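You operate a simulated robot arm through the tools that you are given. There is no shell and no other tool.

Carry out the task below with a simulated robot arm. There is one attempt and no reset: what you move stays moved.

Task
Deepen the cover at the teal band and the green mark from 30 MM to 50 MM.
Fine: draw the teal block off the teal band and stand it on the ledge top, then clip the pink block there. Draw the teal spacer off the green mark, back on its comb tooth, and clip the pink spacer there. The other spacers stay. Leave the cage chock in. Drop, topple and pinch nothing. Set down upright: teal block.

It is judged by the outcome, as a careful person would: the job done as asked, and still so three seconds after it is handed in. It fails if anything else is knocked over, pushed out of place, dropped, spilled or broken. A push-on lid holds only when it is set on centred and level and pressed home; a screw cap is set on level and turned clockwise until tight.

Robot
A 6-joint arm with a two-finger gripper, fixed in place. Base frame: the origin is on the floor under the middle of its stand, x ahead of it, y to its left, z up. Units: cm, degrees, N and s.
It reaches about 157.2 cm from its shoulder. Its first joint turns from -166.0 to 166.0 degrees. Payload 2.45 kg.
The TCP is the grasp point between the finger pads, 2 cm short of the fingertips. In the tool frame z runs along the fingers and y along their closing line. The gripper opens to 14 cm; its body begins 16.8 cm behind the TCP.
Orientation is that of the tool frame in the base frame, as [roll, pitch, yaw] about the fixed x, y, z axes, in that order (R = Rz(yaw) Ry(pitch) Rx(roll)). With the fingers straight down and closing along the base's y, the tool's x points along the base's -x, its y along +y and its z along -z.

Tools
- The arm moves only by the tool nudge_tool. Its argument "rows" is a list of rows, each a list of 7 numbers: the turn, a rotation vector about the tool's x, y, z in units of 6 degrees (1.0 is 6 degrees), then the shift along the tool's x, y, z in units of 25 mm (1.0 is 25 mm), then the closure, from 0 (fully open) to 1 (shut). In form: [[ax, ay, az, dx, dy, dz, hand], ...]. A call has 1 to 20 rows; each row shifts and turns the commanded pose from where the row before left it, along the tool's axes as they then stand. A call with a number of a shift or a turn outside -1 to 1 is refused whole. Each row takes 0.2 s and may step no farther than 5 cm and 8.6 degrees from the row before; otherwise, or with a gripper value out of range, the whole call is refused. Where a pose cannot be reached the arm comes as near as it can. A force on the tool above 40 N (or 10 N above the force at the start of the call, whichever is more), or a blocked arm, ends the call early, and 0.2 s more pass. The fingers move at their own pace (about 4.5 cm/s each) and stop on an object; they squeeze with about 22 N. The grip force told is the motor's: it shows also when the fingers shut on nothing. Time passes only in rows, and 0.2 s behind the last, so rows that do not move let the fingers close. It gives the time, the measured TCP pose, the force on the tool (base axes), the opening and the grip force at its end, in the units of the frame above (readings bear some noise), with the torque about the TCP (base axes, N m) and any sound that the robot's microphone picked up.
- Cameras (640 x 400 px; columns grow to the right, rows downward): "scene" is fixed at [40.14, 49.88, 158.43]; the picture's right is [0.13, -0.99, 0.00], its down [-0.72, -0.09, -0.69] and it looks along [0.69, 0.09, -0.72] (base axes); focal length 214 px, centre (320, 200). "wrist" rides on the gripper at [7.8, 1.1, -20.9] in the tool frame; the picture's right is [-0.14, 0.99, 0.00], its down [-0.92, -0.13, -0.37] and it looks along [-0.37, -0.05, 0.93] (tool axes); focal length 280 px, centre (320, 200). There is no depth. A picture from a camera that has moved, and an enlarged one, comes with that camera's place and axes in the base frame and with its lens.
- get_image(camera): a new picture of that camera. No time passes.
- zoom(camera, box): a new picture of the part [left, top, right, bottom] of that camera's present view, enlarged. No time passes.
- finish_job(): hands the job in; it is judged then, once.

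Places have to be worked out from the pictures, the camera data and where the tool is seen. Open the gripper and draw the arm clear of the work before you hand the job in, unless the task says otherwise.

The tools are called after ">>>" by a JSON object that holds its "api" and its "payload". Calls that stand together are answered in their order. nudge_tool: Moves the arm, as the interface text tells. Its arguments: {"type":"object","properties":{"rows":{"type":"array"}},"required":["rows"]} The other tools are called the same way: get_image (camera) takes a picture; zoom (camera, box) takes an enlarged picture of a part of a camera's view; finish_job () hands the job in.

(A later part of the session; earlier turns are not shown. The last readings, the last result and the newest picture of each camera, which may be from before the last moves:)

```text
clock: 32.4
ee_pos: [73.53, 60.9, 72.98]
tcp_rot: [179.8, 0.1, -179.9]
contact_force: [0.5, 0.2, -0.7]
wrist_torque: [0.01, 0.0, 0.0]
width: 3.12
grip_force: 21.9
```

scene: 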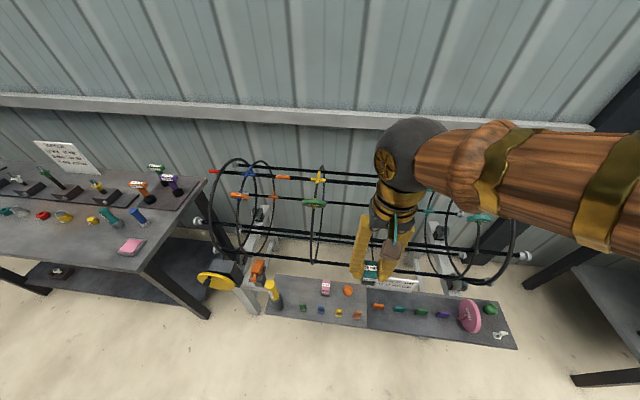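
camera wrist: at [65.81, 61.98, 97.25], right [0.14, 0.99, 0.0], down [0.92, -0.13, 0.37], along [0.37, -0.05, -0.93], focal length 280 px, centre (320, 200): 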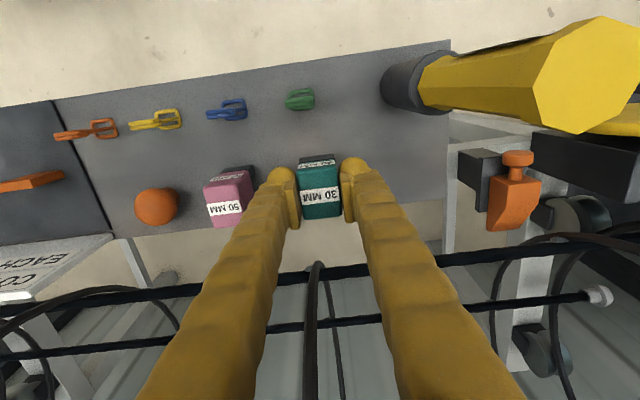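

No contact yet at TCP z 72.98; I keep lowering in 1 mm steps.

>>> {"api": "nudge_tool", "payload": {"rows": [[0, 0, 0, 0, 0, 0.06, 1], [0, 0, 0, 0, 0, 0.06, 1], [0, 0, 0, 0, 0, 0.06, 1], [0, 0, 0, 0, 0, 0.06, 1], [0, 0, 0, 0, 0, 0.04, 1], [0, 0, 0, 0, 0, 0.04, 1], [0, 0, 0, 0, 0, 0, 1]]}}

>>> {"api": "zoom", "payload": {"camera": "wrist", "box": [200, 120, 400, 245]}}

```text
clock: 34.0
ee_pos: [73.48, 60.99, 72.23]
tcp_rot: [179.9, 0.2, -179.9]
contact_force: [-0.4, -0.5, -0.6]
wrist_torque: [0.01, -0.02, -0.03]
width: 3.09
grip_force: 22.2
```

```text
3.20 times, centred on (300, 182) of wrist
camera zoom: at [65.78, 62.0, 93.04], right [0.14, 0.99, 0.0], down [0.92, -0.13, 0.37], along [0.37, -0.05, -0.93], focal length 897 px, centre (384, 256)
```

zoom: 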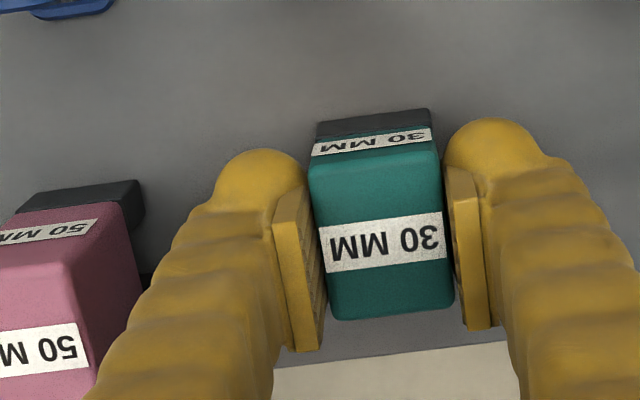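

Very close now; I continue down in small steps watching the force.

>>> {"api": "nudge_tool", "payload": {"rows": [[0, 0, 0, 0, 0, 0.04, 1], [0, 0, 0, 0, 0, 0.04, 1], [0, 0, 0, 0, 0, 0.04, 1], [0, 0, 0, 0, 0, 0.04, 1], [0, 0, 0, 0, 0, 0.04, 1], [0, 0, 0, 0, 0, 0, 1]]}}

```text
clock: 35.4
ee_pos: [73.55, 60.97, 71.71]
tcp_rot: [179.9, 0.1, -179.9]
contact_force: [0.3, 0.2, -0.9]
wrist_torque: [-0.04, 0.03, -0.01]
width: 3.08
grip_force: 21.8
```

>>> {"api": "nudge_tool", "payload": {"rows": [[0, 0, 0, 0, 0, 0.04, 1], [0, 0, 0, 0, 0, 0.04, 1], [0, 0, 0, 0, 0, 0.04, 1], [0, 0, 0, 0, 0, 0.04, 1], [0, 0, 0, 0, 0, 0, 1]]}}

```text
clock: 36.6
ee_pos: [73.46, 60.9, 71.47]
tcp_rot: [179.9, 0.1, -179.9]
contact_force: [-2.7, -1.8, 9.2]
wrist_torque: [-0.02, 0.24, -0.04]
width: 3.06
grip_force: 21.9
```

Contact at TCP z≈71.47. I ease off a fraction and open the fingers just enough to release.

>>> {"api": "nudge_tool", "payload": {"rows": [[0, 0, 0, 0, 0, -0.02, 1], [0, 0, 0, 0, 0, 0, 0.75], [0, 0, 0, 0, 0, 0, 0.75], [0, 0, 0, 0, 0, 0, 0.66], [0, 0, 0, 0, 0, 0, 0.66]]}}

>>> {"api": "zoom", "payload": {"camera": "wrist", "box": [200, 120, 400, 245]}}

```text
clock: 37.8
ee_pos: [73.58, 60.97, 71.41]
tcp_rot: [179.9, 0.0, -179.9]
contact_force: [-0.1, 1.1, 0.7]
wrist_torque: [0.06, 0.01, -0.01]
width: 4.76
grip_force: 0.0
```

```text
3.20 times, centred on (300, 182) of wrist
camera zoom: at [65.79, 61.97, 92.23], right [0.14, 0.99, 0.0], down [0.92, -0.13, 0.37], along [0.37, -0.05, -0.93], focal length 897 px, centre (384, 256)
```

zoom: 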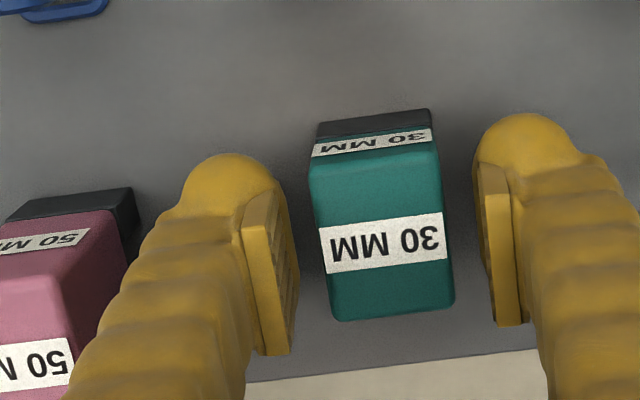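

The teal block stands upright on the ledge. I lift straight up and move toward the pink block.

>>> {"api": "nudge_tool", "payload": {"rows": [[0, 0, 0, 0, 0, -0.3, 0.66], [0, 0, 0, 0, 0, -0.6, 0.66], [0, 0, 0, 0, 0, -0.9, 0.66], [0, 0, 0, 0, 0, -0.9, 0.66], [0, 0, 0, 0, 0, -0.9, 0.66], [0, 0, 0, 0, 0, -0.9, 0.66], [0, 0, 0, 0, -0.6, -0.4, 0.6], [0, 0, 0, 0, -0.9, -0.2, 0.5], [0, 0, 0, 0, -0.9, 0, 0.5], [0, 0, 0, 0, -0.9, 0, 0.5], [0, 0, 0, 0, -0.3, 0, 0.5], [0, 0, 0, 0, 0, 0, 0.5]]}}

>>> {"api": "get_image", "payload": {"camera": "wrist"}}

>>> {"api": "zoom", "payload": {"camera": "wrist", "box": [220, 100, 420, 225]}}

>>> {"api": "zoom", "payload": {"camera": "scene", "box": [270, 260, 370, 330]}}

```text
clock: 40.4
ee_pos: [73.39, 51.89, 84.1]
tcp_rot: [179.8, 0.0, 180.0]
contact_force: [-0.4, -0.4, -0.1]
wrist_torque: [0.0, -0.02, 0.02]
width: 7.0
grip_force: 0.1
```

```text
taken
camera wrist: at [65.8, 52.91, 104.9], right [0.14, 0.99, 0.0], down [0.92, -0.13, 0.37], along [0.37, -0.05, -0.93], focal length 280 px, centre (320, 200)
```

wrist: 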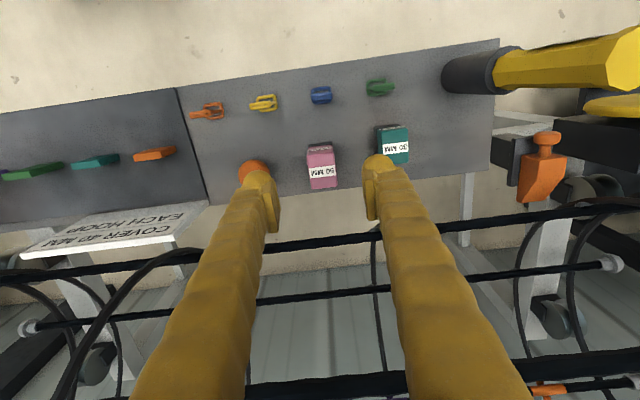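

```text
3.20 times, centred on (320, 162) of wrist
camera zoom: at [65.8, 52.91, 104.9], right [0.14, 0.99, 0.0], down [0.92, -0.13, 0.37], along [0.37, -0.05, -0.93], focal length 897 px, centre (320, 320)
```

zoom: 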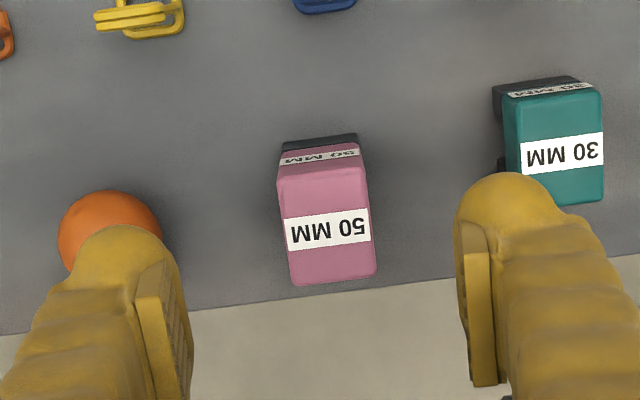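

```text
5.71 times, centred on (320, 295) of scene
camera zoom: at [40.14, 49.88, 158.43], right [0.13, -0.99, 0.0], down [-0.72, -0.09, -0.69], along [0.69, 0.09, -0.72], focal length 1226 px, centre (320, -343)
```

zoom: 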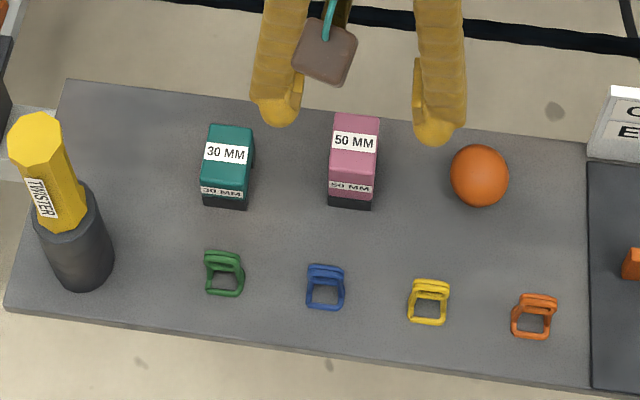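

The pink block is at about (74.7, 51.9), top z≈73.6. I narrow the hand to about 5.3 cm and come down over it, midway between the ball and the teal block.

>>> {"api": "nudge_tool", "payload": {"rows": [[0, 0, 0, -0.26, 0.01, 0.3, 0.62], [0, 0, 0, -0.25, 0, 0.5, 0.62], [0, 0, 0, 0, 0, 0.7, 0.62], [0, 0, 0, 0, 0, 0.7, 0.62], [0, 0, 0, 0, 0, 0.6, 0.62], [0, 0, 0, 0, 0, 0, 0.62]]}}

>>> {"api": "zoom", "payload": {"camera": "wrist", "box": [200, 100, 420, 237]}}

>>> {"api": "zoom", "payload": {"camera": "scene", "box": [270, 250, 370, 320]}}

```text
clock: 41.8
ee_pos: [74.73, 51.84, 77.13]
tcp_rot: [179.9, 0.1, -179.9]
contact_force: [-1.0, 0.3, -0.6]
wrist_torque: [0.01, 0.04, -0.03]
width: 5.33
grip_force: 0.0
```

```text
2.91 times, centred on (310, 168) of wrist
camera zoom: at [67.09, 52.91, 97.97], right [0.14, 0.99, 0.0], down [0.92, -0.13, 0.37], along [0.37, -0.05, -0.93], focal length 816 px, centre (349, 292)
```

zoom: 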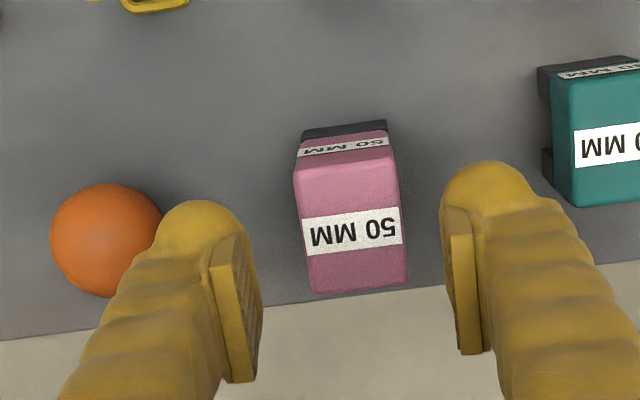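

```text
5.71 times, centred on (320, 285) of scene
camera zoom: at [40.14, 49.88, 158.43], right [0.13, -0.99, 0.0], down [-0.72, -0.09, -0.69], along [0.69, 0.09, -0.72], focal length 1226 px, centre (320, -286)
```

zoom: 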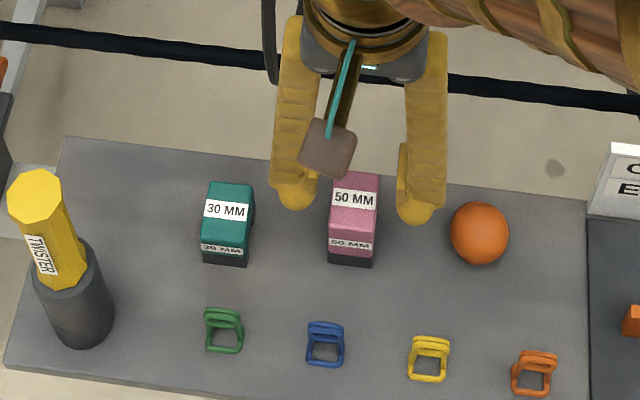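

Clearances to ball and teal block are about 1.2–1.5 cm on each side. I go down to grip height and close.

>>> {"api": "nudge_tool", "payload": {"rows": [[0, 0, 0, 0, 0.01, 0.6, 0.62], [0, 0, 0, 0, 0, 0.7, 0.62], [0, 0, 0, 0, 0, 0.6, 0.62], [0, 0, 0, 0, 0, 0.15, 0.62], [0, 0, 0, 0, 0, 0, 0.62]]}}

>>> {"api": "zoom", "payload": {"camera": "wrist", "box": [200, 80, 420, 217]}}

```text
clock: 43.0
ee_pos: [74.77, 51.93, 72.0]
tcp_rot: [180.0, 0.2, -179.8]
contact_force: [0.0, -0.4, -0.6]
wrist_torque: [-0.05, 0.01, 0.01]
width: 5.31
grip_force: 0.0
```

```text
2.91 times, centred on (310, 148) of wrist
camera zoom: at [67.06, 52.97, 92.82], right [0.14, 0.99, 0.0], down [0.92, -0.13, 0.37], along [0.37, -0.05, -0.93], focal length 816 px, centre (349, 350)
```

zoom: 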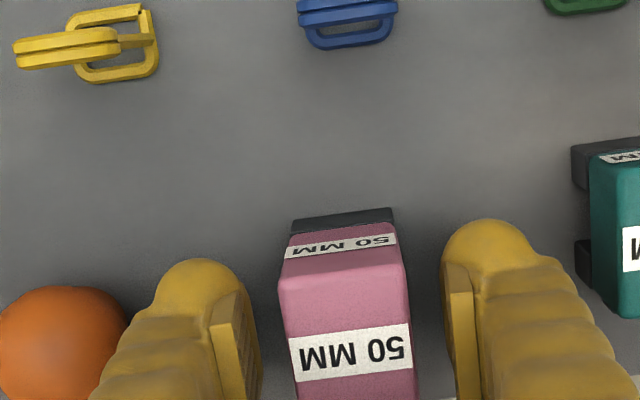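

The fingers straddle the pink block evenly; I close on it.

>>> {"api": "nudge_tool", "payload": {"rows": [[0, 0, 0, 0, 0, 0, 0.75], [0, 0, 0, 0, 0, 0, 1], [0, 0, 0, 0, 0, 0, 1], [0, 0, 0, 0, 0, 0, 1], [0, 0, 0, 0, 0, 0, 1]]}}

>>> {"api": "zoom", "payload": {"camera": "wrist", "box": [200, 80, 420, 217]}}

```text
clock: 44.2
ee_pos: [74.9, 51.97, 72.0]
tcp_rot: [179.9, 0.1, -179.9]
contact_force: [-0.1, 0.5, 0.3]
wrist_torque: [-0.02, 0.01, 0.03]
width: 3.08
grip_force: 21.9
```

```text
2.91 times, centred on (310, 148) of wrist
camera zoom: at [67.07, 52.98, 92.83], right [0.14, 0.99, 0.0], down [0.92, -0.13, 0.37], along [0.37, -0.05, -0.93], focal length 816 px, centre (349, 350)
```

zoom: 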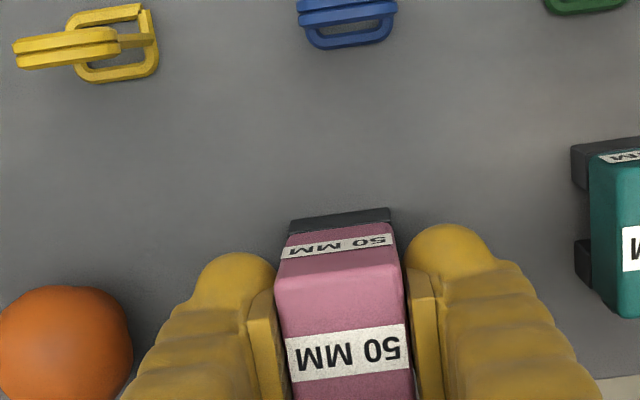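

Firm grip on the pink block, with no side load. I lift it straight up clear of the ledge and cage.

>>> {"api": "nudge_tool", "payload": {"rows": [[0, 0, 0, 0, 0, -0.1, 1], [0, 0, 0, 0, 0, -0.3, 1], [0, 0, 0, 0, 0, -0.6, 1], [0, 0, 0, 0, 0, -0.9, 1], [0, 0, 0, 0, 0, -0.9, 1], [0, 0, 0, 0, 0, -0.9, 1], [0, 0, 0, 0, 0, -0.9, 1], [0, 0, 0, 0, 0, -0.9, 1], [0, 0, 0, 0, 0, -0.9, 1], [0, 0, 0, 0, 0, -0.9, 1], [0, 0, 0, 0, 0, -0.9, 1], [0, 0, 0, 0, 0, -0.9, 1], [0, 0, 0, 0, 0, -0.9, 1], [0, 0, 0, 0, 0, -0.9, 1], [0, 0, 0, 0, 0, -0.9, 1], [0, 0, 0, 0, 0, -0.9, 1], [0, 0, 0, 0, 0, -0.9, 1], [0, 0, 0, 0, 0, -0.9, 1], [0, 0, 0, 0, 0, -0.5, 1], [0, 0, 0, 0, 0, 0, 1]]}}

>>> {"api": "zoom", "payload": {"camera": "scene", "box": [230, 150, 430, 350]}}

```text
clock: 48.4
ee_pos: [74.69, 52.05, 109.41]
tcp_rot: [179.9, 0.1, -180.0]
contact_force: [-0.2, -0.2, -1.5]
wrist_torque: [0.0, -0.02, 0.01]
width: 3.12
grip_force: 22.1
```

```text
2.00 times, centred on (330, 250) of scene
camera zoom: at [40.14, 49.88, 158.43], right [0.13, -0.99, 0.0], down [-0.72, -0.09, -0.69], along [0.69, 0.09, -0.72], focal length 429 px, centre (300, 100)
```

zoom: 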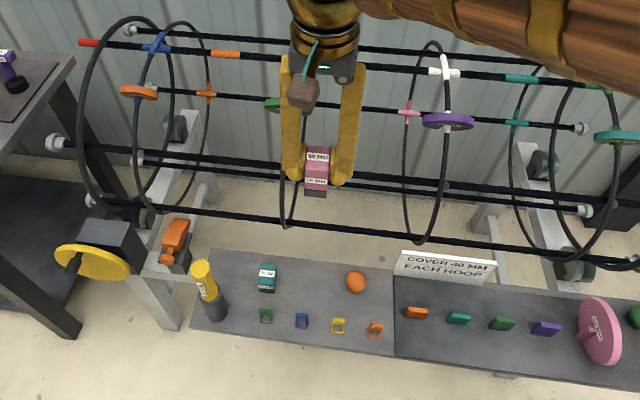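

The teal block stands fine on the ledge. I carry the pink block up and over to above the teal band.

>>> {"api": "nudge_tool", "payload": {"rows": [[0, 0, 0, -0.3, -0.4, -0.6, 1], [0, 0, 0, -0.6, -0.7, -0.9, 1], [0, 0, 0, -0.72, -0.86, -0.9, 1], [0, 0, 0, -0.72, -0.86, -0.24, 1], [0, 0, 0, -0.72, -0.86, 0, 1], [0, 0, 0, -0.72, -0.86, 0, 1], [0, 0, 0, -0.72, -0.86, 0, 1], [0, 0, 0, -0.72, -0.86, 0, 1], [0, 0, 0, -0.72, -0.86, 0, 1], [0, 0, 0, -0.72, -0.86, 0, 1], [0, 0, 0, -0.72, -0.86, 0, 1], [0, 0, 0, -0.72, -0.86, 0, 1], [0, 0, 0, -0.72, -0.86, 0, 1], [0, 0, 0, -0.72, -0.86, 0, 1], [0, 0, 0, -0.72, -0.86, 0, 1], [0, 0, 0, -0.72, -0.86, 0, 1], [0, 0, 0, -0.72, -0.86, 0, 1], [0, 0, 0, -0.72, -0.86, 0, 1], [0, 0, 0, -0.5, -0.6, 0, 1], [0, 0, 0, 0, 0, 0, 1]]}}

>>> {"api": "zoom", "payload": {"camera": "wrist", "box": [200, 60, 440, 210]}}

```text
clock: 52.6
ee_pos: [107.02, 13.35, 116.22]
tcp_rot: [179.9, 0.1, -180.0]
contact_force: [-0.5, -0.3, -1.8]
wrist_torque: [0.03, -0.03, 0.02]
width: 3.07
grip_force: 22.1
```

```text
2.67 times, centred on (320, 135) of wrist
camera zoom: at [99.35, 14.32, 136.89], right [0.14, 0.99, 0.0], down [0.92, -0.13, 0.37], along [0.37, -0.05, -0.93], focal length 748 px, centre (320, 373)
```

zoom: 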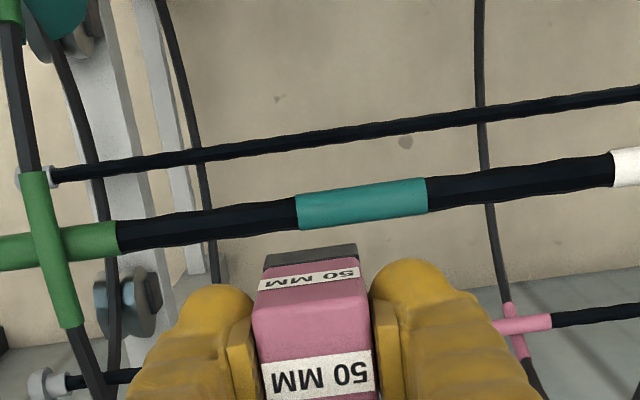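

The band centre is at (105.2, 15.47). I shift the block over it and lower to just above the bar; the seated TCP height should be about 105.5.

>>> {"api": "nudge_tool", "payload": {"rows": [[0, 0, 0, 0.36, 0.42, 0, 1], [0, 0, 0, 0.36, 0.43, 0, 1], [0, 0, 0, 0, 0, 0.6, 1], [0, 0, 0, 0, 0, 0.8, 1], [0, 0, 0, 0, 0, 0.8, 1], [0, 0, 0, 0, 0, 0.5, 1], [0, 0, 0, 0, 0, 0, 1]]}}

>>> {"api": "zoom", "payload": {"camera": "wrist", "box": [200, 60, 440, 210]}}

>>> {"api": "zoom", "payload": {"camera": "scene", "box": [400, 140, 480, 210]}}

```text
clock: 54.2
ee_pos: [105.27, 15.48, 109.33]
tcp_rot: [179.8, 0.2, -179.9]
contact_force: [-0.4, -0.8, -1.3]
wrist_torque: [0.01, 0.03, 0.03]
width: 3.08
grip_force: 21.8
```

```text
2.67 times, centred on (320, 135) of wrist
camera zoom: at [97.61, 16.5, 130.15], right [0.14, 0.99, 0.0], down [0.92, -0.13, 0.37], along [0.37, -0.05, -0.93], focal length 748 px, centre (320, 373)
```

zoom: 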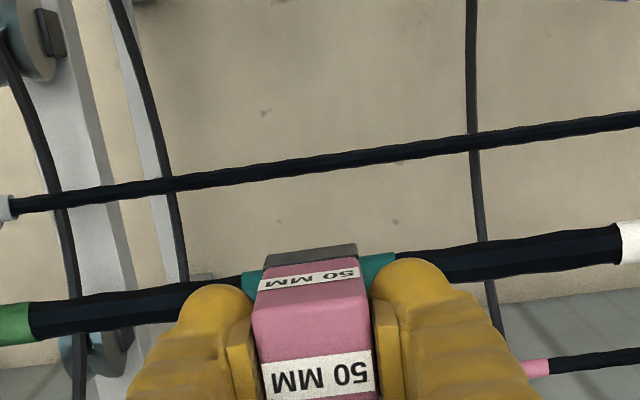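

```text
5.71 times, centred on (440, 175) of scene
camera zoom: at [40.14, 49.88, 158.43], right [0.13, -0.99, 0.0], down [-0.72, -0.09, -0.69], along [0.69, 0.09, -0.72], focal length 1226 px, centre (-366, 343)
```

zoom: 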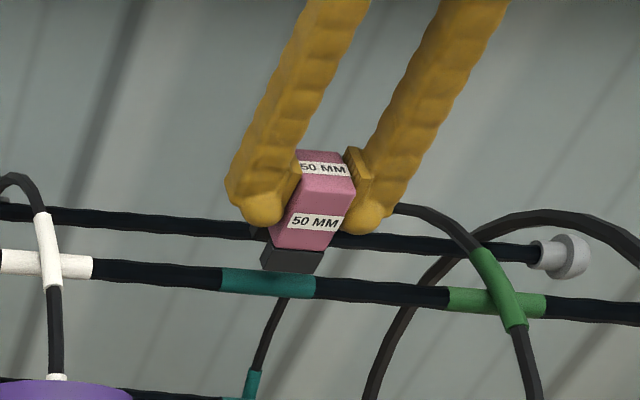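

Alignment in y is right over the band. I lower in small steps, watching the forces as the jaws meet the bar.

>>> {"api": "nudge_tool", "payload": {"rows": [[0, 0, 0, 0, 0, 0.3, 1], [0, 0, 0, 0, 0, 0.3, 1], [0, 0, 0, 0, 0, 0.15, 1], [0, 0, 0, 0, 0, 0.1, 1], [0, 0, 0, 0, 0, 0.1, 1], [0, 0, 0, 0, 0, 0, 1]]}}

```text
clock: 55.6
ee_pos: [105.22, 15.58, 106.82]
tcp_rot: [180.0, 0.1, -179.9]
contact_force: [0.9, 0.7, -1.2]
wrist_torque: [0.01, 0.0, 0.02]
width: 3.09
grip_force: 22.3
```

No contact at 106.82, so the jaws are passing around the bar freely; I go on in 1.5 mm steps.

>>> {"api": "nudge_tool", "payload": {"rows": [[0, 0, 0, 0, 0, 0.06, 1], [0, 0, 0, 0, 0, 0.06, 1], [0, 0, 0, 0, 0, 0.06, 1], [0, 0, 0, 0, 0, 0.06, 1], [0, 0, 0, 0, 0, 0, 1]]}}

>>> {"api": "zoom", "payload": {"camera": "scene", "box": [400, 150, 480, 210]}}

```text
clock: 56.8
ee_pos: [105.4, 15.56, 106.45]
tcp_rot: [179.9, 0.1, -179.9]
contact_force: [-0.9, -0.1, -1.7]
wrist_torque: [0.03, 0.02, 0.03]
width: 3.07
grip_force: 22.2
```

```text
6.67 times, centred on (440, 180) of scene
camera zoom: at [40.14, 49.88, 158.43], right [0.13, -0.99, 0.0], down [-0.72, -0.09, -0.69], along [0.69, 0.09, -0.72], focal length 1430 px, centre (-480, 333)
```

zoom: 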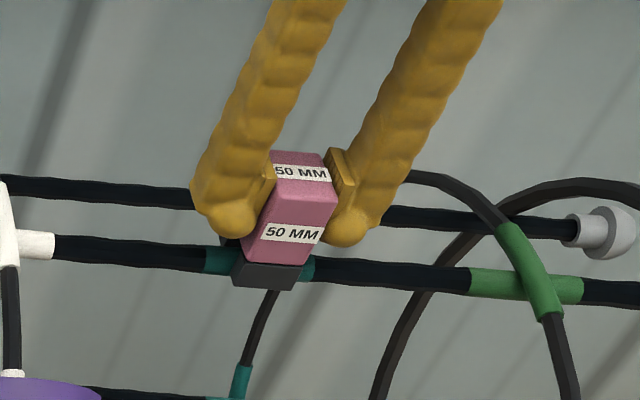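

The jaws now straddle the bar. I keep pressing down gently toward the seat.

>>> {"api": "nudge_tool", "payload": {"rows": [[0, 0, 0, 0, 0, 0.06, 1], [0, 0, 0, 0, 0, 0.06, 1], [0, 0, 0, 0, 0, 0.06, 1], [0, 0, 0, 0, 0, 0.06, 1], [0, 0, 0, 0, 0, 0, 1]]}}

```text
clock: 58.0
ee_pos: [105.37, 15.52, 105.78]
tcp_rot: [179.9, 0.1, -179.9]
contact_force: [0.9, -0.3, -0.2]
wrist_torque: [0.02, -0.01, 0.01]
width: 3.11
grip_force: 22.1
```

>>> {"api": "nudge_tool", "payload": {"rows": [[0, 0, 0, 0, 0, 0.04, 1], [0, 0, 0, 0, 0, 0.04, 1], [0, 0, 0, 0, 0, 0.03, 1], [0, 0, 0, 0, 0, 0.03, 1], [0, 0, 0, 0, 0, 0, 1]]}}

```text
clock: 59.2
ee_pos: [105.11, 15.5, 105.53]
tcp_rot: [180.0, 0.3, -179.9]
contact_force: [-3.6, 12.1, 16.5]
wrist_torque: [0.23, 0.02, 0.01]
width: 3.1
grip_force: 21.8
```

Contact at 105.53, exactly the expected seat height, with some side load. I look at how it sits.

>>> {"api": "zoom", "payload": {"camera": "scene", "box": [400, 150, 480, 210]}}

>>> {"api": "zoom", "payload": {"camera": "wrist", "box": [200, 60, 440, 210]}}

```text
6.67 times, centred on (440, 180) of scene
camera zoom: at [40.14, 49.88, 158.43], right [0.13, -0.99, 0.0], down [-0.72, -0.09, -0.69], along [0.69, 0.09, -0.72], focal length 1430 px, centre (-480, 333)
```

zoom: 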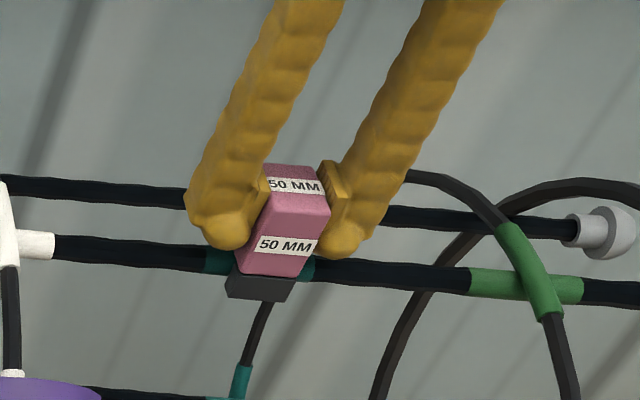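

```text
2.67 times, centred on (320, 135) of wrist
camera zoom: at [97.56, 16.54, 126.34], right [0.14, 0.99, 0.0], down [0.92, -0.13, 0.37], along [0.37, -0.05, -0.93], focal length 748 px, centre (320, 373)
```

zoom: 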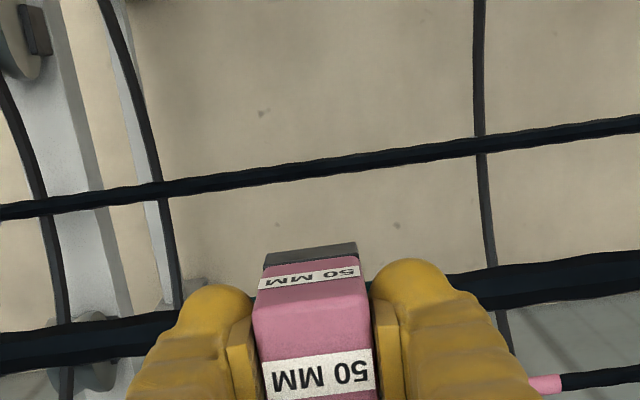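

It matches the earlier seated pose of the teal block. I press a little further to make sure it is home.

>>> {"api": "nudge_tool", "payload": {"rows": [[0, 0, 0, 0, 0, 0.02, 1], [0, 0, 0, 0, 0, 0, 1]]}}

```text
clock: 59.8
ee_pos: [105.24, 15.62, 105.46]
tcp_rot: [179.9, 0.1, -179.9]
contact_force: [1.1, 16.3, 17.3]
wrist_torque: [0.23, -0.06, -0.02]
width: 3.09
grip_force: 22.3
```

Seated and firm. I relieve the small side load in +y, then open slightly to release.

>>> {"api": "nudge_tool", "payload": {"rows": [[0, 0, 0, 0, 0.03, 0, 1], [0, 0, 0, 0, 0.02, 0, 1], [0, 0, 0, 0, 0, 0, 1]]}}

```text
clock: 60.6
ee_pos: [105.25, 15.61, 105.41]
tcp_rot: [180.0, 0.1, -179.9]
contact_force: [-2.3, -1.4, 13.5]
wrist_torque: [-0.03, 0.03, 0.0]
width: 3.07
grip_force: 21.9
```

>>> {"api": "nudge_tool", "payload": {"rows": [[0, 0, 0, 0, 0, -0.01, 0.75], [0, 0, 0, 0, 0, 0, 0.75], [0, 0, 0, 0, 0, 0, 0.65], [0, 0, 0, 0, 0, 0, 0.65], [0, 0, 0, 0, 0, 0, 0.65]]}}

>>> {"api": "zoom", "payload": {"camera": "scene", "box": [400, 150, 480, 210]}}

>>> {"api": "zoom", "payload": {"camera": "wrist", "box": [200, 60, 440, 210]}}

```text
clock: 61.8
ee_pos: [105.31, 15.66, 105.47]
tcp_rot: [179.9, 0.1, -180.0]
contact_force: [0.3, -0.7, 0.4]
wrist_torque: [0.01, 0.0, -0.02]
width: 4.91
grip_force: 0.0
```

```text
6.67 times, centred on (440, 180) of scene
camera zoom: at [40.14, 49.88, 158.43], right [0.13, -0.99, 0.0], down [-0.72, -0.09, -0.69], along [0.69, 0.09, -0.72], focal length 1430 px, centre (-480, 333)
```

zoom: 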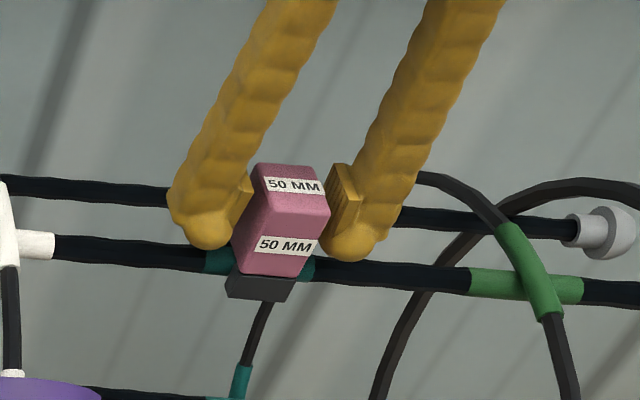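

```text
2.67 times, centred on (320, 135) of wrist
camera zoom: at [97.6, 16.63, 126.2], right [0.14, 0.99, 0.0], down [0.92, -0.13, 0.37], along [0.37, -0.05, -0.93], focal length 748 px, centre (320, 373)
```

zoom: 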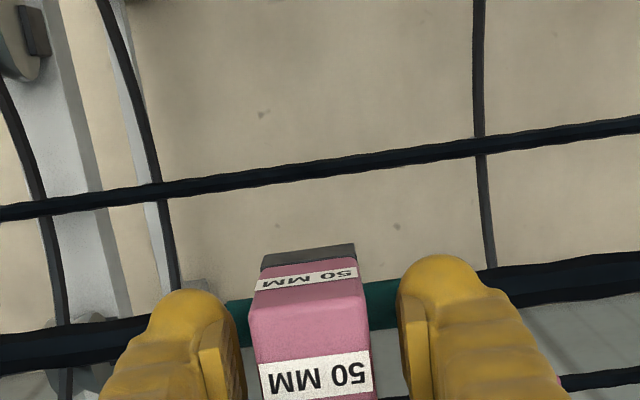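

The pink block stays seated on the band. I withdraw straight up.

>>> {"api": "nudge_tool", "payload": {"rows": [[0, 0, 0, 0, 0, -0.2, 0.65], [0, 0, 0, 0, 0, -0.5, 0.65], [0, 0, 0, 0, 0, -0.8, 0.65], [0, 0, 0, 0, 0, -0.9, 0.65], [0, 0, 0, 0, 0, -0.9, 0.65], [0, 0, 0, 0, 0, -0.9, 0.65], [0, 0, 0, 0, 0, -0.9, 0.65], [0, 0, 0, 0, 0, -0.9, 0.65], [0, 0, 0, 0, 0, 0, 0.65]]}}

>>> {"api": "get_image", "payload": {"camera": "wrist"}}

>>> {"api": "zoom", "payload": {"camera": "scene", "box": [400, 150, 520, 225]}}

```text
clock: 63.8
ee_pos: [105.25, 15.53, 120.49]
tcp_rot: [180.0, 0.1, -180.0]
contact_force: [-0.6, -0.7, -0.3]
wrist_torque: [-0.01, 0.02, 0.03]
width: 4.88
grip_force: 0.0
```

```text
taken
camera wrist: at [97.6, 16.62, 141.21], right [0.14, 0.99, 0.0], down [0.92, -0.13, 0.37], along [0.37, -0.05, -0.93], focal length 280 px, centre (320, 200)
```

wrist: 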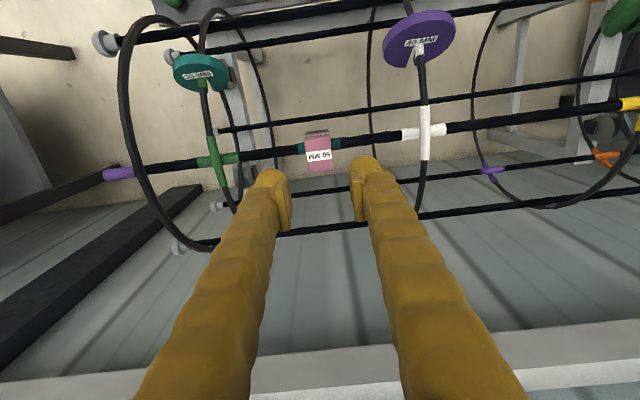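

```text
5.33 times, centred on (460, 188) of scene
camera zoom: at [40.14, 49.88, 158.43], right [0.13, -0.99, 0.0], down [-0.72, -0.09, -0.69], along [0.69, 0.09, -0.72], focal length 1144 px, centre (-427, 267)
```

zoom: 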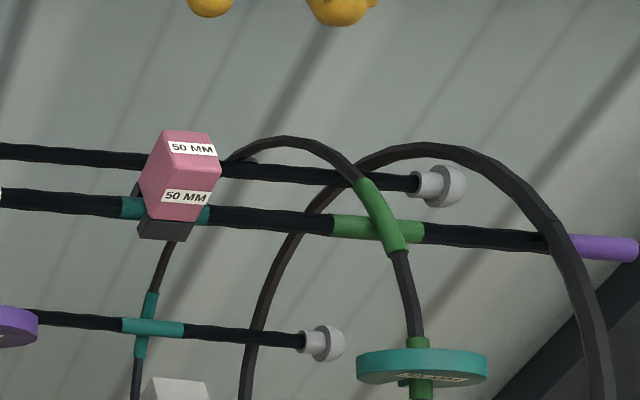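

The pink block is clipped on the band. Next is the teal wheel; I zoom in on it from here to refine its pose.

>>> {"api": "zoom", "payload": {"camera": "wrist", "box": [160, 30, 260, 110]}}

>>> {"api": "zoom", "payload": {"camera": "scene", "box": [455, 195, 505, 235]}}

```text
5.00 times, centred on (210, 70) of wrist
camera zoom: at [97.6, 16.62, 141.21], right [0.14, 0.99, 0.0], down [0.92, -0.13, 0.37], along [0.37, -0.05, -0.93], focal length 1402 px, centre (870, 850)
```

zoom: 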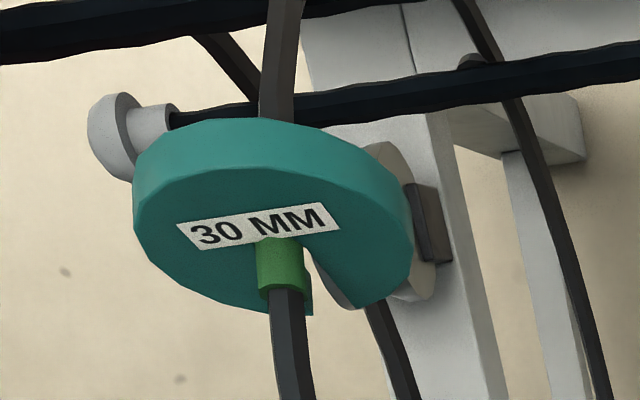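

```text
10.00 times, centred on (480, 215) of scene
camera zoom: at [40.14, 49.88, 158.43], right [0.13, -0.99, 0.0], down [-0.72, -0.09, -0.69], along [0.69, 0.09, -0.72], focal length 2145 px, centre (-1280, 50)
```

zoom: 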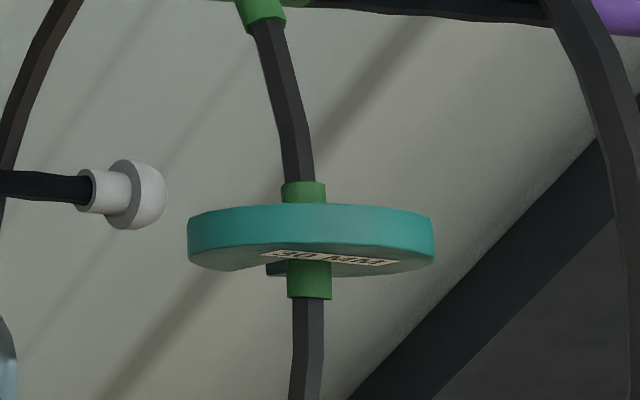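

The visible lower face in the scene view fits a mark 60° up the hoop, so the hand needs a 30° tilt with the fingers closing across the wheel's thickness. I move above and in front of it and turn the hand a quarter turn, keeping clear.

>>> {"api": "nudge_tool", "payload": {"rows": [[0, 0, 0, 0.4, -0.3, -0.2, 0.5], [0, 0, 0, 0.9, -0.56, -0.2, 0.5], [0, 0, 0, 0.9, -0.56, -0.2, 0.5], [0, 0, 0, 0.9, -0.56, 0, 0.5], [0, 0, 0, 0.9, -0.56, 0, 0.5], [0, 0, 0, 0.9, -0.56, 0, 0.5], [0, 0, 0, 0.9, -0.56, 0, 0.5], [0, 0, 0, 0.9, -0.56, 0, 0.5], [0, 0, 0, 0.9, -0.56, 0, 0.5], [0, 0, 0, 0.5, -0.3, 0, 0.5], [0, 0, 0, 0, 0, 0, 0.5]]}}

>>> {"api": "nudge_tool", "payload": {"rows": [[0, 0, 1, 0, 0, 0, 0.5], [0, 0, 1, 0, 0, 0, 0.5], [0, 0, 1, 0, 0, 0, 0.5], [0, 0, 1, 0, 0, 0, 0.5], [0, 0, 1, 0, 0, 0, 0.5], [0, 0, 1, 0, 0, 0, 0.5], [0, 0, 1, 0, 0, 0, 0.5], [0, 0, 1, 0, 0, 0, 0.5], [0, 0, 1, 0, 0, 0, 0.5], [0, 0, 1, 0, 0, 0, 0.5], [0, 0, 1, 0, 0, 0, 0.5], [0, 0, 1, 0, 0, 0, 0.5], [0, 0, 1, 0, 0, 0, 0.5], [0, 0, 1, 0, 0, 0, 0.5], [0, 0, 1, 0, 0, 0, 0.5], [0, 0, 0, 0, 0, 0, 0.5]]}}

```text
clock: 66.2
ee_pos: [85.08, 2.84, 121.79]
tcp_rot: [179.8, 0.2, -179.8]
contact_force: [0.2, 0.7, -0.3]
wrist_torque: [0.0, 0.0, 0.02]
width: 7.02
grip_force: 0.2
```

```text
clock: 69.6
ee_pos: [84.96, 2.78, 121.86]
tcp_rot: [180.0, -0.2, 90.1]
contact_force: [-0.1, 0.5, -0.1]
wrist_torque: [-0.02, 0.01, 0.01]
width: 7.01
grip_force: 0.0
```

Quarter turn done. I now tilt the hand 30° so it points radially at the wheel.

>>> {"api": "nudge_tool", "payload": {"rows": [[-1, 0, 0, 0, 0, 0, 0.5], [-1, 0, 0, 0, 0, 0, 0.5], [-1, 0, 0, 0, 0, 0, 0.5], [-1, 0, 0, 0, 0, 0, 0.5], [-1, 0, 0, 0, 0, 0, 0.5], [0, 0, 0, -0.3, -0.6, 0.4, 0.5], [0, 0, 0, -0.3, -0.7, 0.8, 0.5], [0, 0, 0, 0, 0, 0.4, 0.5], [0, 0, 0, 0, 0, 0, 0.5]]}}

>>> {"api": "get_image", "payload": {"camera": "wrist"}}

>>> {"api": "get_image", "payload": {"camera": "scene"}}

```text
clock: 71.6
ee_pos: [84.22, 1.34, 116.8]
tcp_rot: [149.9, -0.2, 90.1]
contact_force: [0.8, -0.6, 1.0]
wrist_torque: [0.01, 0.01, -0.03]
width: 7.0
grip_force: 0.0
```

```text
taken
camera wrist: at [74.81, 9.1, 135.32], right [0.86, -0.14, 0.5], down [-0.29, -0.92, 0.25], along [0.42, -0.36, -0.83], focal length 280 px, centre (320, 200)
```

wrist: 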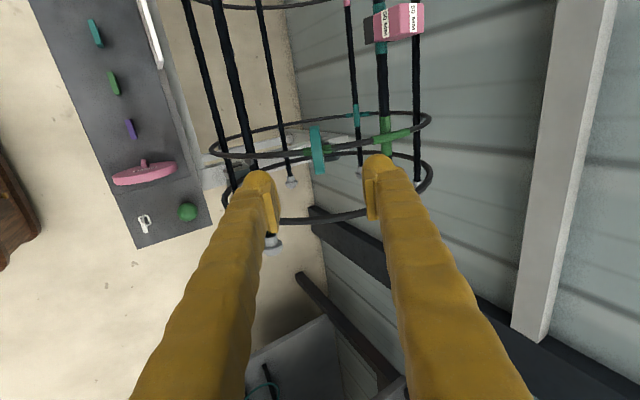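

```text
taken
```

scene: 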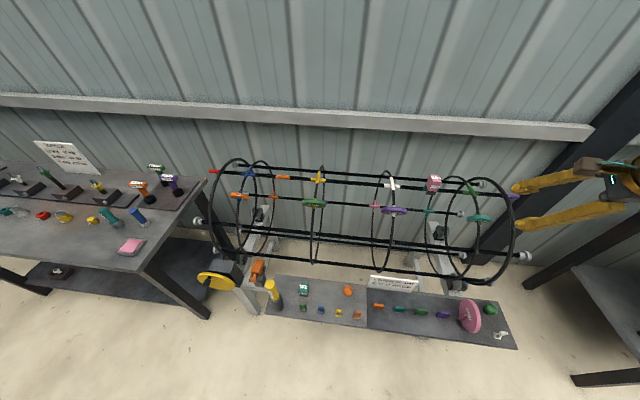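

The wheel now shows edge-on between the fingers. I zoom in to measure it.

>>> {"api": "zoom", "payload": {"camera": "wrist", "box": [240, 100, 400, 220]}}

>>> {"api": "zoom", "payload": {"camera": "wrist", "box": [285, 115, 355, 185]}}

```text
3.33 times, centred on (320, 160) of wrist
camera zoom: at [74.81, 9.1, 135.32], right [0.86, -0.14, 0.5], down [-0.29, -0.92, 0.25], along [0.42, -0.36, -0.83], focal length 935 px, centre (320, 333)
```

zoom: 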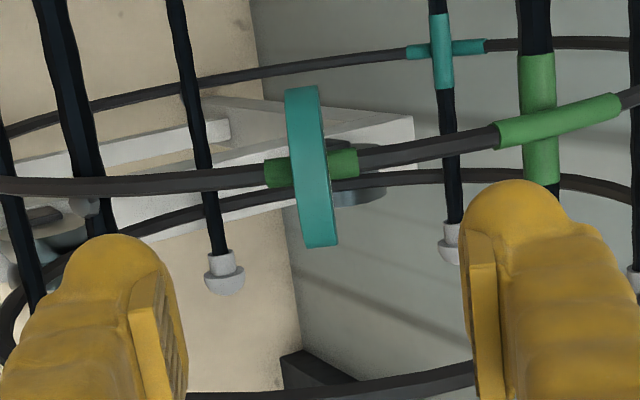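

```text
5.71 times, centred on (320, 150) of wrist
camera zoom: at [74.81, 9.1, 135.32], right [0.86, -0.14, 0.5], down [-0.29, -0.92, 0.25], along [0.42, -0.36, -0.83], focal length 1602 px, centre (320, 486)
```

zoom: 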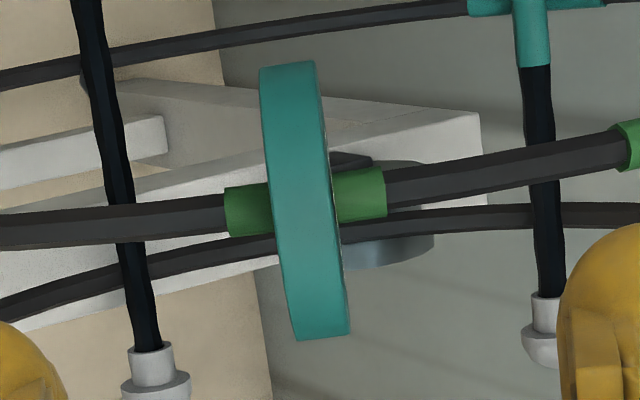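

The camera lies in the wheel's plane, confirming the 30° tilt; I judge the wheel centre at about (94.0, 0.85, 99.5). I advance to about 9 cm from it along the radial line and check again.

>>> {"api": "nudge_tool", "payload": {"rows": [[0, 0, 0, -0.1, -0.04, 0.5, 0.5], [0, 0, 0, -0.1, -0.03, 0.8, 0.5], [0, 0, 0, 0, 0, 0.9, 0.5], [0, 0, 0, 0, 0, 0.9, 0.5], [0, 0, 0, 0, 0, 0.8, 0.5], [0, 0, 0, 0, 0, 0.5, 0.5], [0, 0, 0, 0, 0, 0, 0.5]]}}

>>> {"api": "zoom", "payload": {"camera": "wrist", "box": [220, 60, 420, 210]}}

>>> {"api": "zoom", "payload": {"camera": "scene", "box": [440, 150, 540, 240]}}

```text
clock: 73.2
ee_pos: [89.53, 0.72, 107.16]
tcp_rot: [149.8, -0.1, 90.1]
contact_force: [0.4, 0.3, -0.1]
wrist_torque: [0.01, 0.0, 0.0]
width: 6.99
grip_force: 0.1
```

```text
2.67 times, centred on (320, 135) of wrist
camera zoom: at [80.2, 8.55, 125.77], right [0.86, -0.14, 0.5], down [-0.29, -0.92, 0.25], along [0.42, -0.36, -0.83], focal length 748 px, centre (320, 373)
```

zoom: 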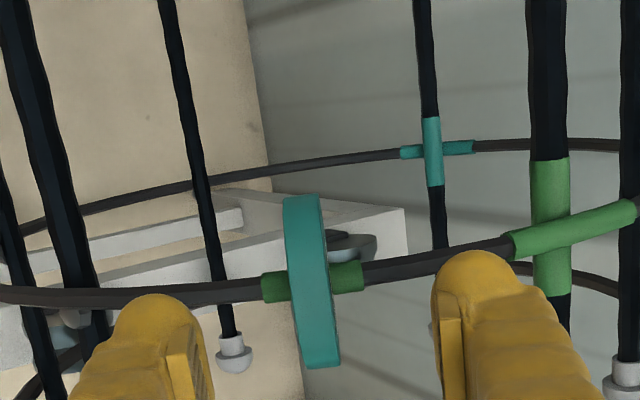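

```text
4.44 times, centred on (490, 195) of scene
camera zoom: at [40.14, 49.88, 158.43], right [0.13, -0.99, 0.0], down [-0.72, -0.09, -0.69], along [0.69, 0.09, -0.72], focal length 953 px, centre (-436, 222)
```

zoom: 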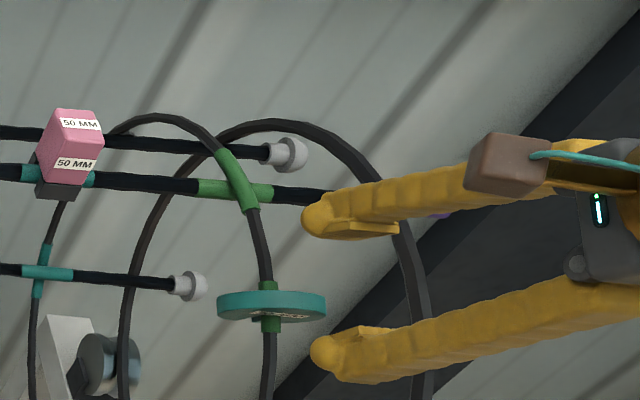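

The wheel is about 3 mm to the lower side of the finger centre; I correct that and advance so the fingertips come alongside the wheel, stopping short of the rod.

>>> {"api": "nudge_tool", "payload": {"rows": [[0, 0, 0, -0.02, -0.13, 0.3, 0.5], [0, 0, 0, 0, 0, 0.6, 0.5], [0, 0, 0, 0, 0, 0.6, 0.5], [0, 0, 0, 0, 0, 0.5, 0.5], [0, 0, 0, 0, 0, 0, 0.5]]}}

>>> {"api": "zoom", "payload": {"camera": "wrist", "box": [220, 40, 420, 190]}}

>>> {"api": "zoom", "payload": {"camera": "scene", "box": [440, 170, 540, 240]}}

```text
clock: 74.4
ee_pos: [91.68, 0.75, 102.61]
tcp_rot: [149.9, -0.1, 90.1]
contact_force: [-0.6, 0.4, -0.3]
wrist_torque: [0.0, 0.01, 0.01]
width: 7.0
grip_force: 0.0
```

```text
2.67 times, centred on (320, 115) of wrist
camera zoom: at [82.35, 8.57, 121.23], right [0.86, -0.14, 0.5], down [-0.29, -0.92, 0.25], along [0.42, -0.36, -0.83], focal length 748 px, centre (320, 427)
```

zoom: 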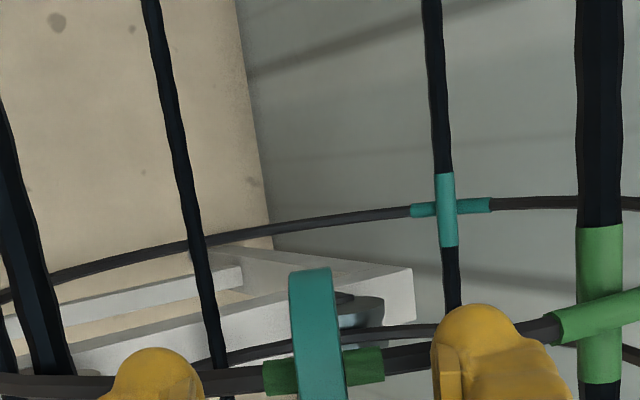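

```text
5.71 times, centred on (490, 205) of scene
camera zoom: at [40.14, 49.88, 158.43], right [0.13, -0.99, 0.0], down [-0.72, -0.09, -0.69], along [0.69, 0.09, -0.72], focal length 1226 px, centre (-651, 171)
```

zoom: 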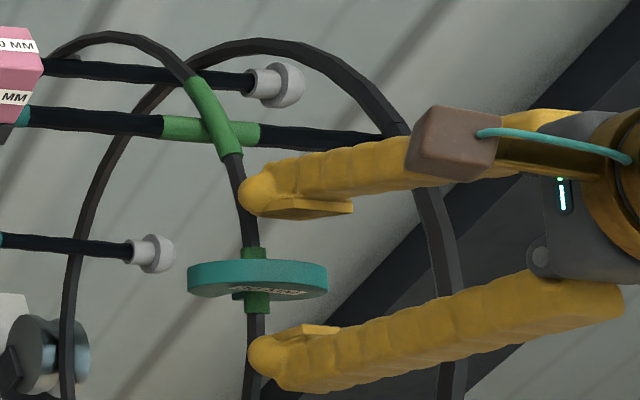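

Hand and wheel are lined up (rod about 4 cm ahead of the grasp point). I advance another 7 mm and close on the wheel's faces.

>>> {"api": "nudge_tool", "payload": {"rows": [[0, 0, 0, 0, 0, 0.15, 0.5], [0, 0, 0, 0, 0, 0.15, 0.5], [0, 0, 0, 0, 0, 0, 0.75], [0, 0, 0, 0, 0, 0, 0.75], [0, 0, 0, 0, 0, 0, 0.75]]}}

>>> {"api": "zoom", "payload": {"camera": "wrist", "box": [220, 40, 420, 190]}}

>>> {"api": "zoom", "payload": {"camera": "scene", "box": [440, 170, 540, 240]}}

```text
clock: 75.6
ee_pos: [92.11, 0.78, 102.07]
tcp_rot: [149.8, -0.1, 90.1]
contact_force: [-0.5, -0.5, 0.0]
wrist_torque: [0.01, -0.01, 0.02]
width: 3.5
grip_force: 0.0
```

```text
2.67 times, centred on (320, 115) of wrist
camera zoom: at [82.73, 8.59, 120.57], right [0.86, -0.14, 0.5], down [-0.29, -0.92, 0.25], along [0.42, -0.36, -0.83], focal length 748 px, centre (320, 427)
```

zoom: 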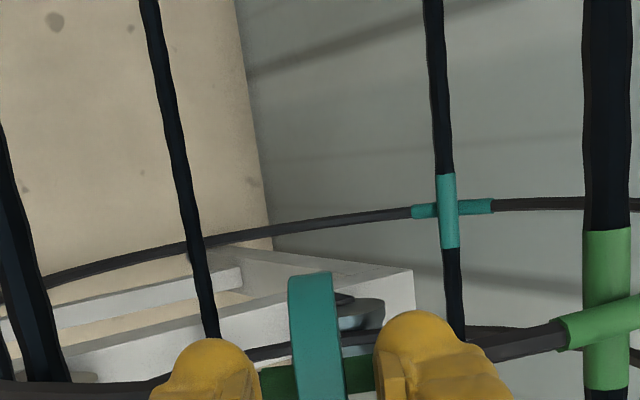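

```text
5.71 times, centred on (490, 205) of scene
camera zoom: at [40.14, 49.88, 158.43], right [0.13, -0.99, 0.0], down [-0.72, -0.09, -0.69], along [0.69, 0.09, -0.72], focal length 1226 px, centre (-651, 171)
```

zoom: 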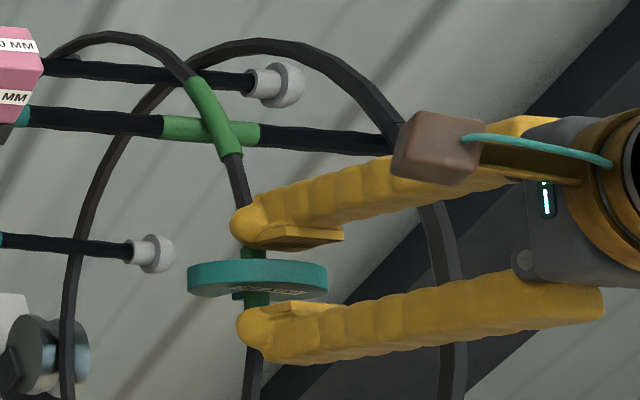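

Nearly centred; I close fully on the wheel.

>>> {"api": "nudge_tool", "payload": {"rows": [[0, 0, 0, 0, 0.02, 0, 0.85], [0, 0, 0, 0, 0, 0, 1], [0, 0, 0, 0, 0, 0, 1], [0, 0, 0, 0, 0, 0, 1], [0, 0, 0, 0, 0, 0, 1]]}}

>>> {"api": "zoom", "payload": {"camera": "wrist", "box": [220, 40, 420, 190]}}

>>> {"api": "zoom", "payload": {"camera": "scene", "box": [440, 170, 540, 240]}}

```text
clock: 76.8
ee_pos: [92.24, 0.76, 102.13]
tcp_rot: [149.7, -0.1, 90.1]
contact_force: [21.3, 0.4, 6.0]
wrist_torque: [0.0, -0.21, -0.02]
width: 1.31
grip_force: 21.6
```

```text
2.67 times, centred on (320, 115) of wrist
camera zoom: at [82.82, 8.57, 120.62], right [0.86, -0.14, 0.5], down [-0.29, -0.92, 0.25], along [0.42, -0.36, -0.83], focal length 748 px, centre (320, 427)
```

zoom: 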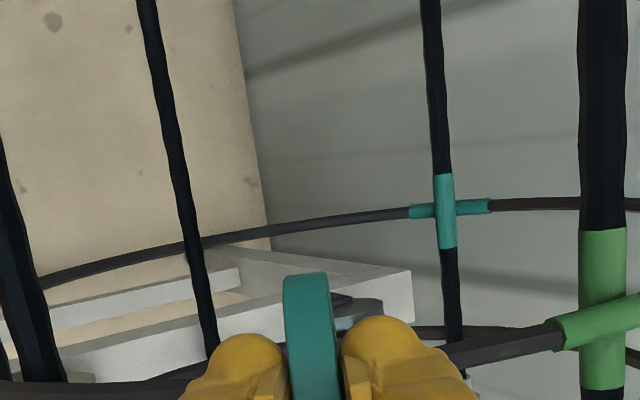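

```text
5.71 times, centred on (490, 205) of scene
camera zoom: at [40.14, 49.88, 158.43], right [0.13, -0.99, 0.0], down [-0.72, -0.09, -0.69], along [0.69, 0.09, -0.72], focal length 1226 px, centre (-651, 171)
```

zoom: 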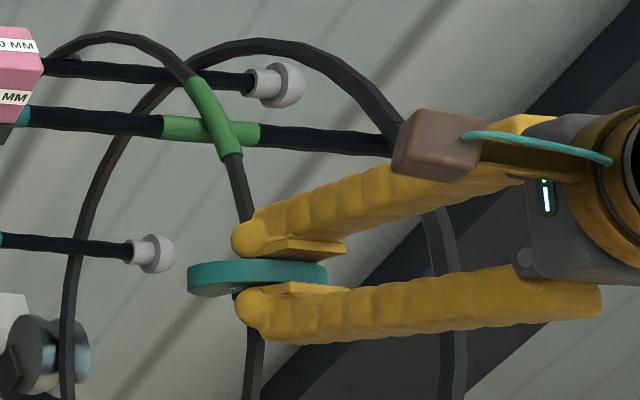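

Grip width 1.31 cm, with a 21 N tangential side load. I shift the hand slightly along +tool y to relieve it before pulling.

>>> {"api": "nudge_tool", "payload": {"rows": [[0, 0, 0, 0, 0.04, 0, 1], [0, 0, 0, 0, 0, 0, 1]]}}

```text
clock: 77.4
ee_pos: [92.21, 0.74, 102.01]
tcp_rot: [150.0, 0.0, 90.1]
contact_force: [5.4, -1.2, 12.0]
wrist_torque: [0.03, -0.11, -0.05]
width: 1.28
grip_force: 22.8
```

Load has halved; I shift a touch more, then pull outward along the radial line in small steps.

>>> {"api": "nudge_tool", "payload": {"rows": [[0, 0, 0, 0, 0.02, 0, 1], [0, 0, 0, 0, 0, 0, 1], [0, 0, 0, 0, 0, -0.03, 1], [0, 0, 0, 0, 0, -0.03, 1], [0, 0, 0, 0, 0, -0.03, 1], [0, 0, 0, 0, 0, 0, 1]]}}

>>> {"api": "zoom", "payload": {"camera": "wrist", "box": [220, 40, 420, 190]}}

```text
clock: 78.8
ee_pos: [92.31, 0.82, 102.22]
tcp_rot: [149.9, -0.1, 90.0]
contact_force: [0.2, 0.4, -0.4]
wrist_torque: [-0.01, 0.0, -0.02]
width: 1.3
grip_force: 21.5
```

```text
2.67 times, centred on (320, 115) of wrist
camera zoom: at [82.83, 8.61, 120.84], right [0.86, -0.14, 0.5], down [-0.29, -0.92, 0.25], along [0.42, -0.36, -0.83], focal length 748 px, centre (320, 427)
```

zoom: 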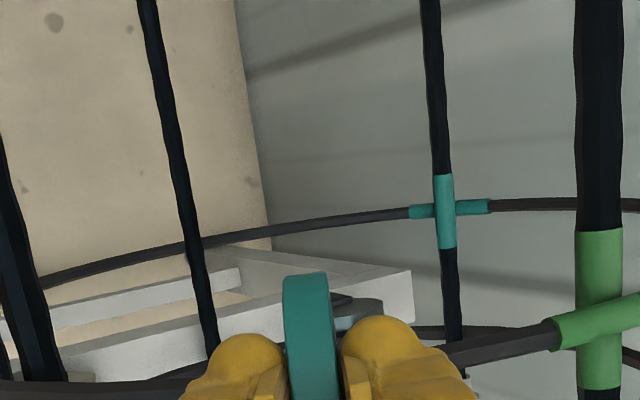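

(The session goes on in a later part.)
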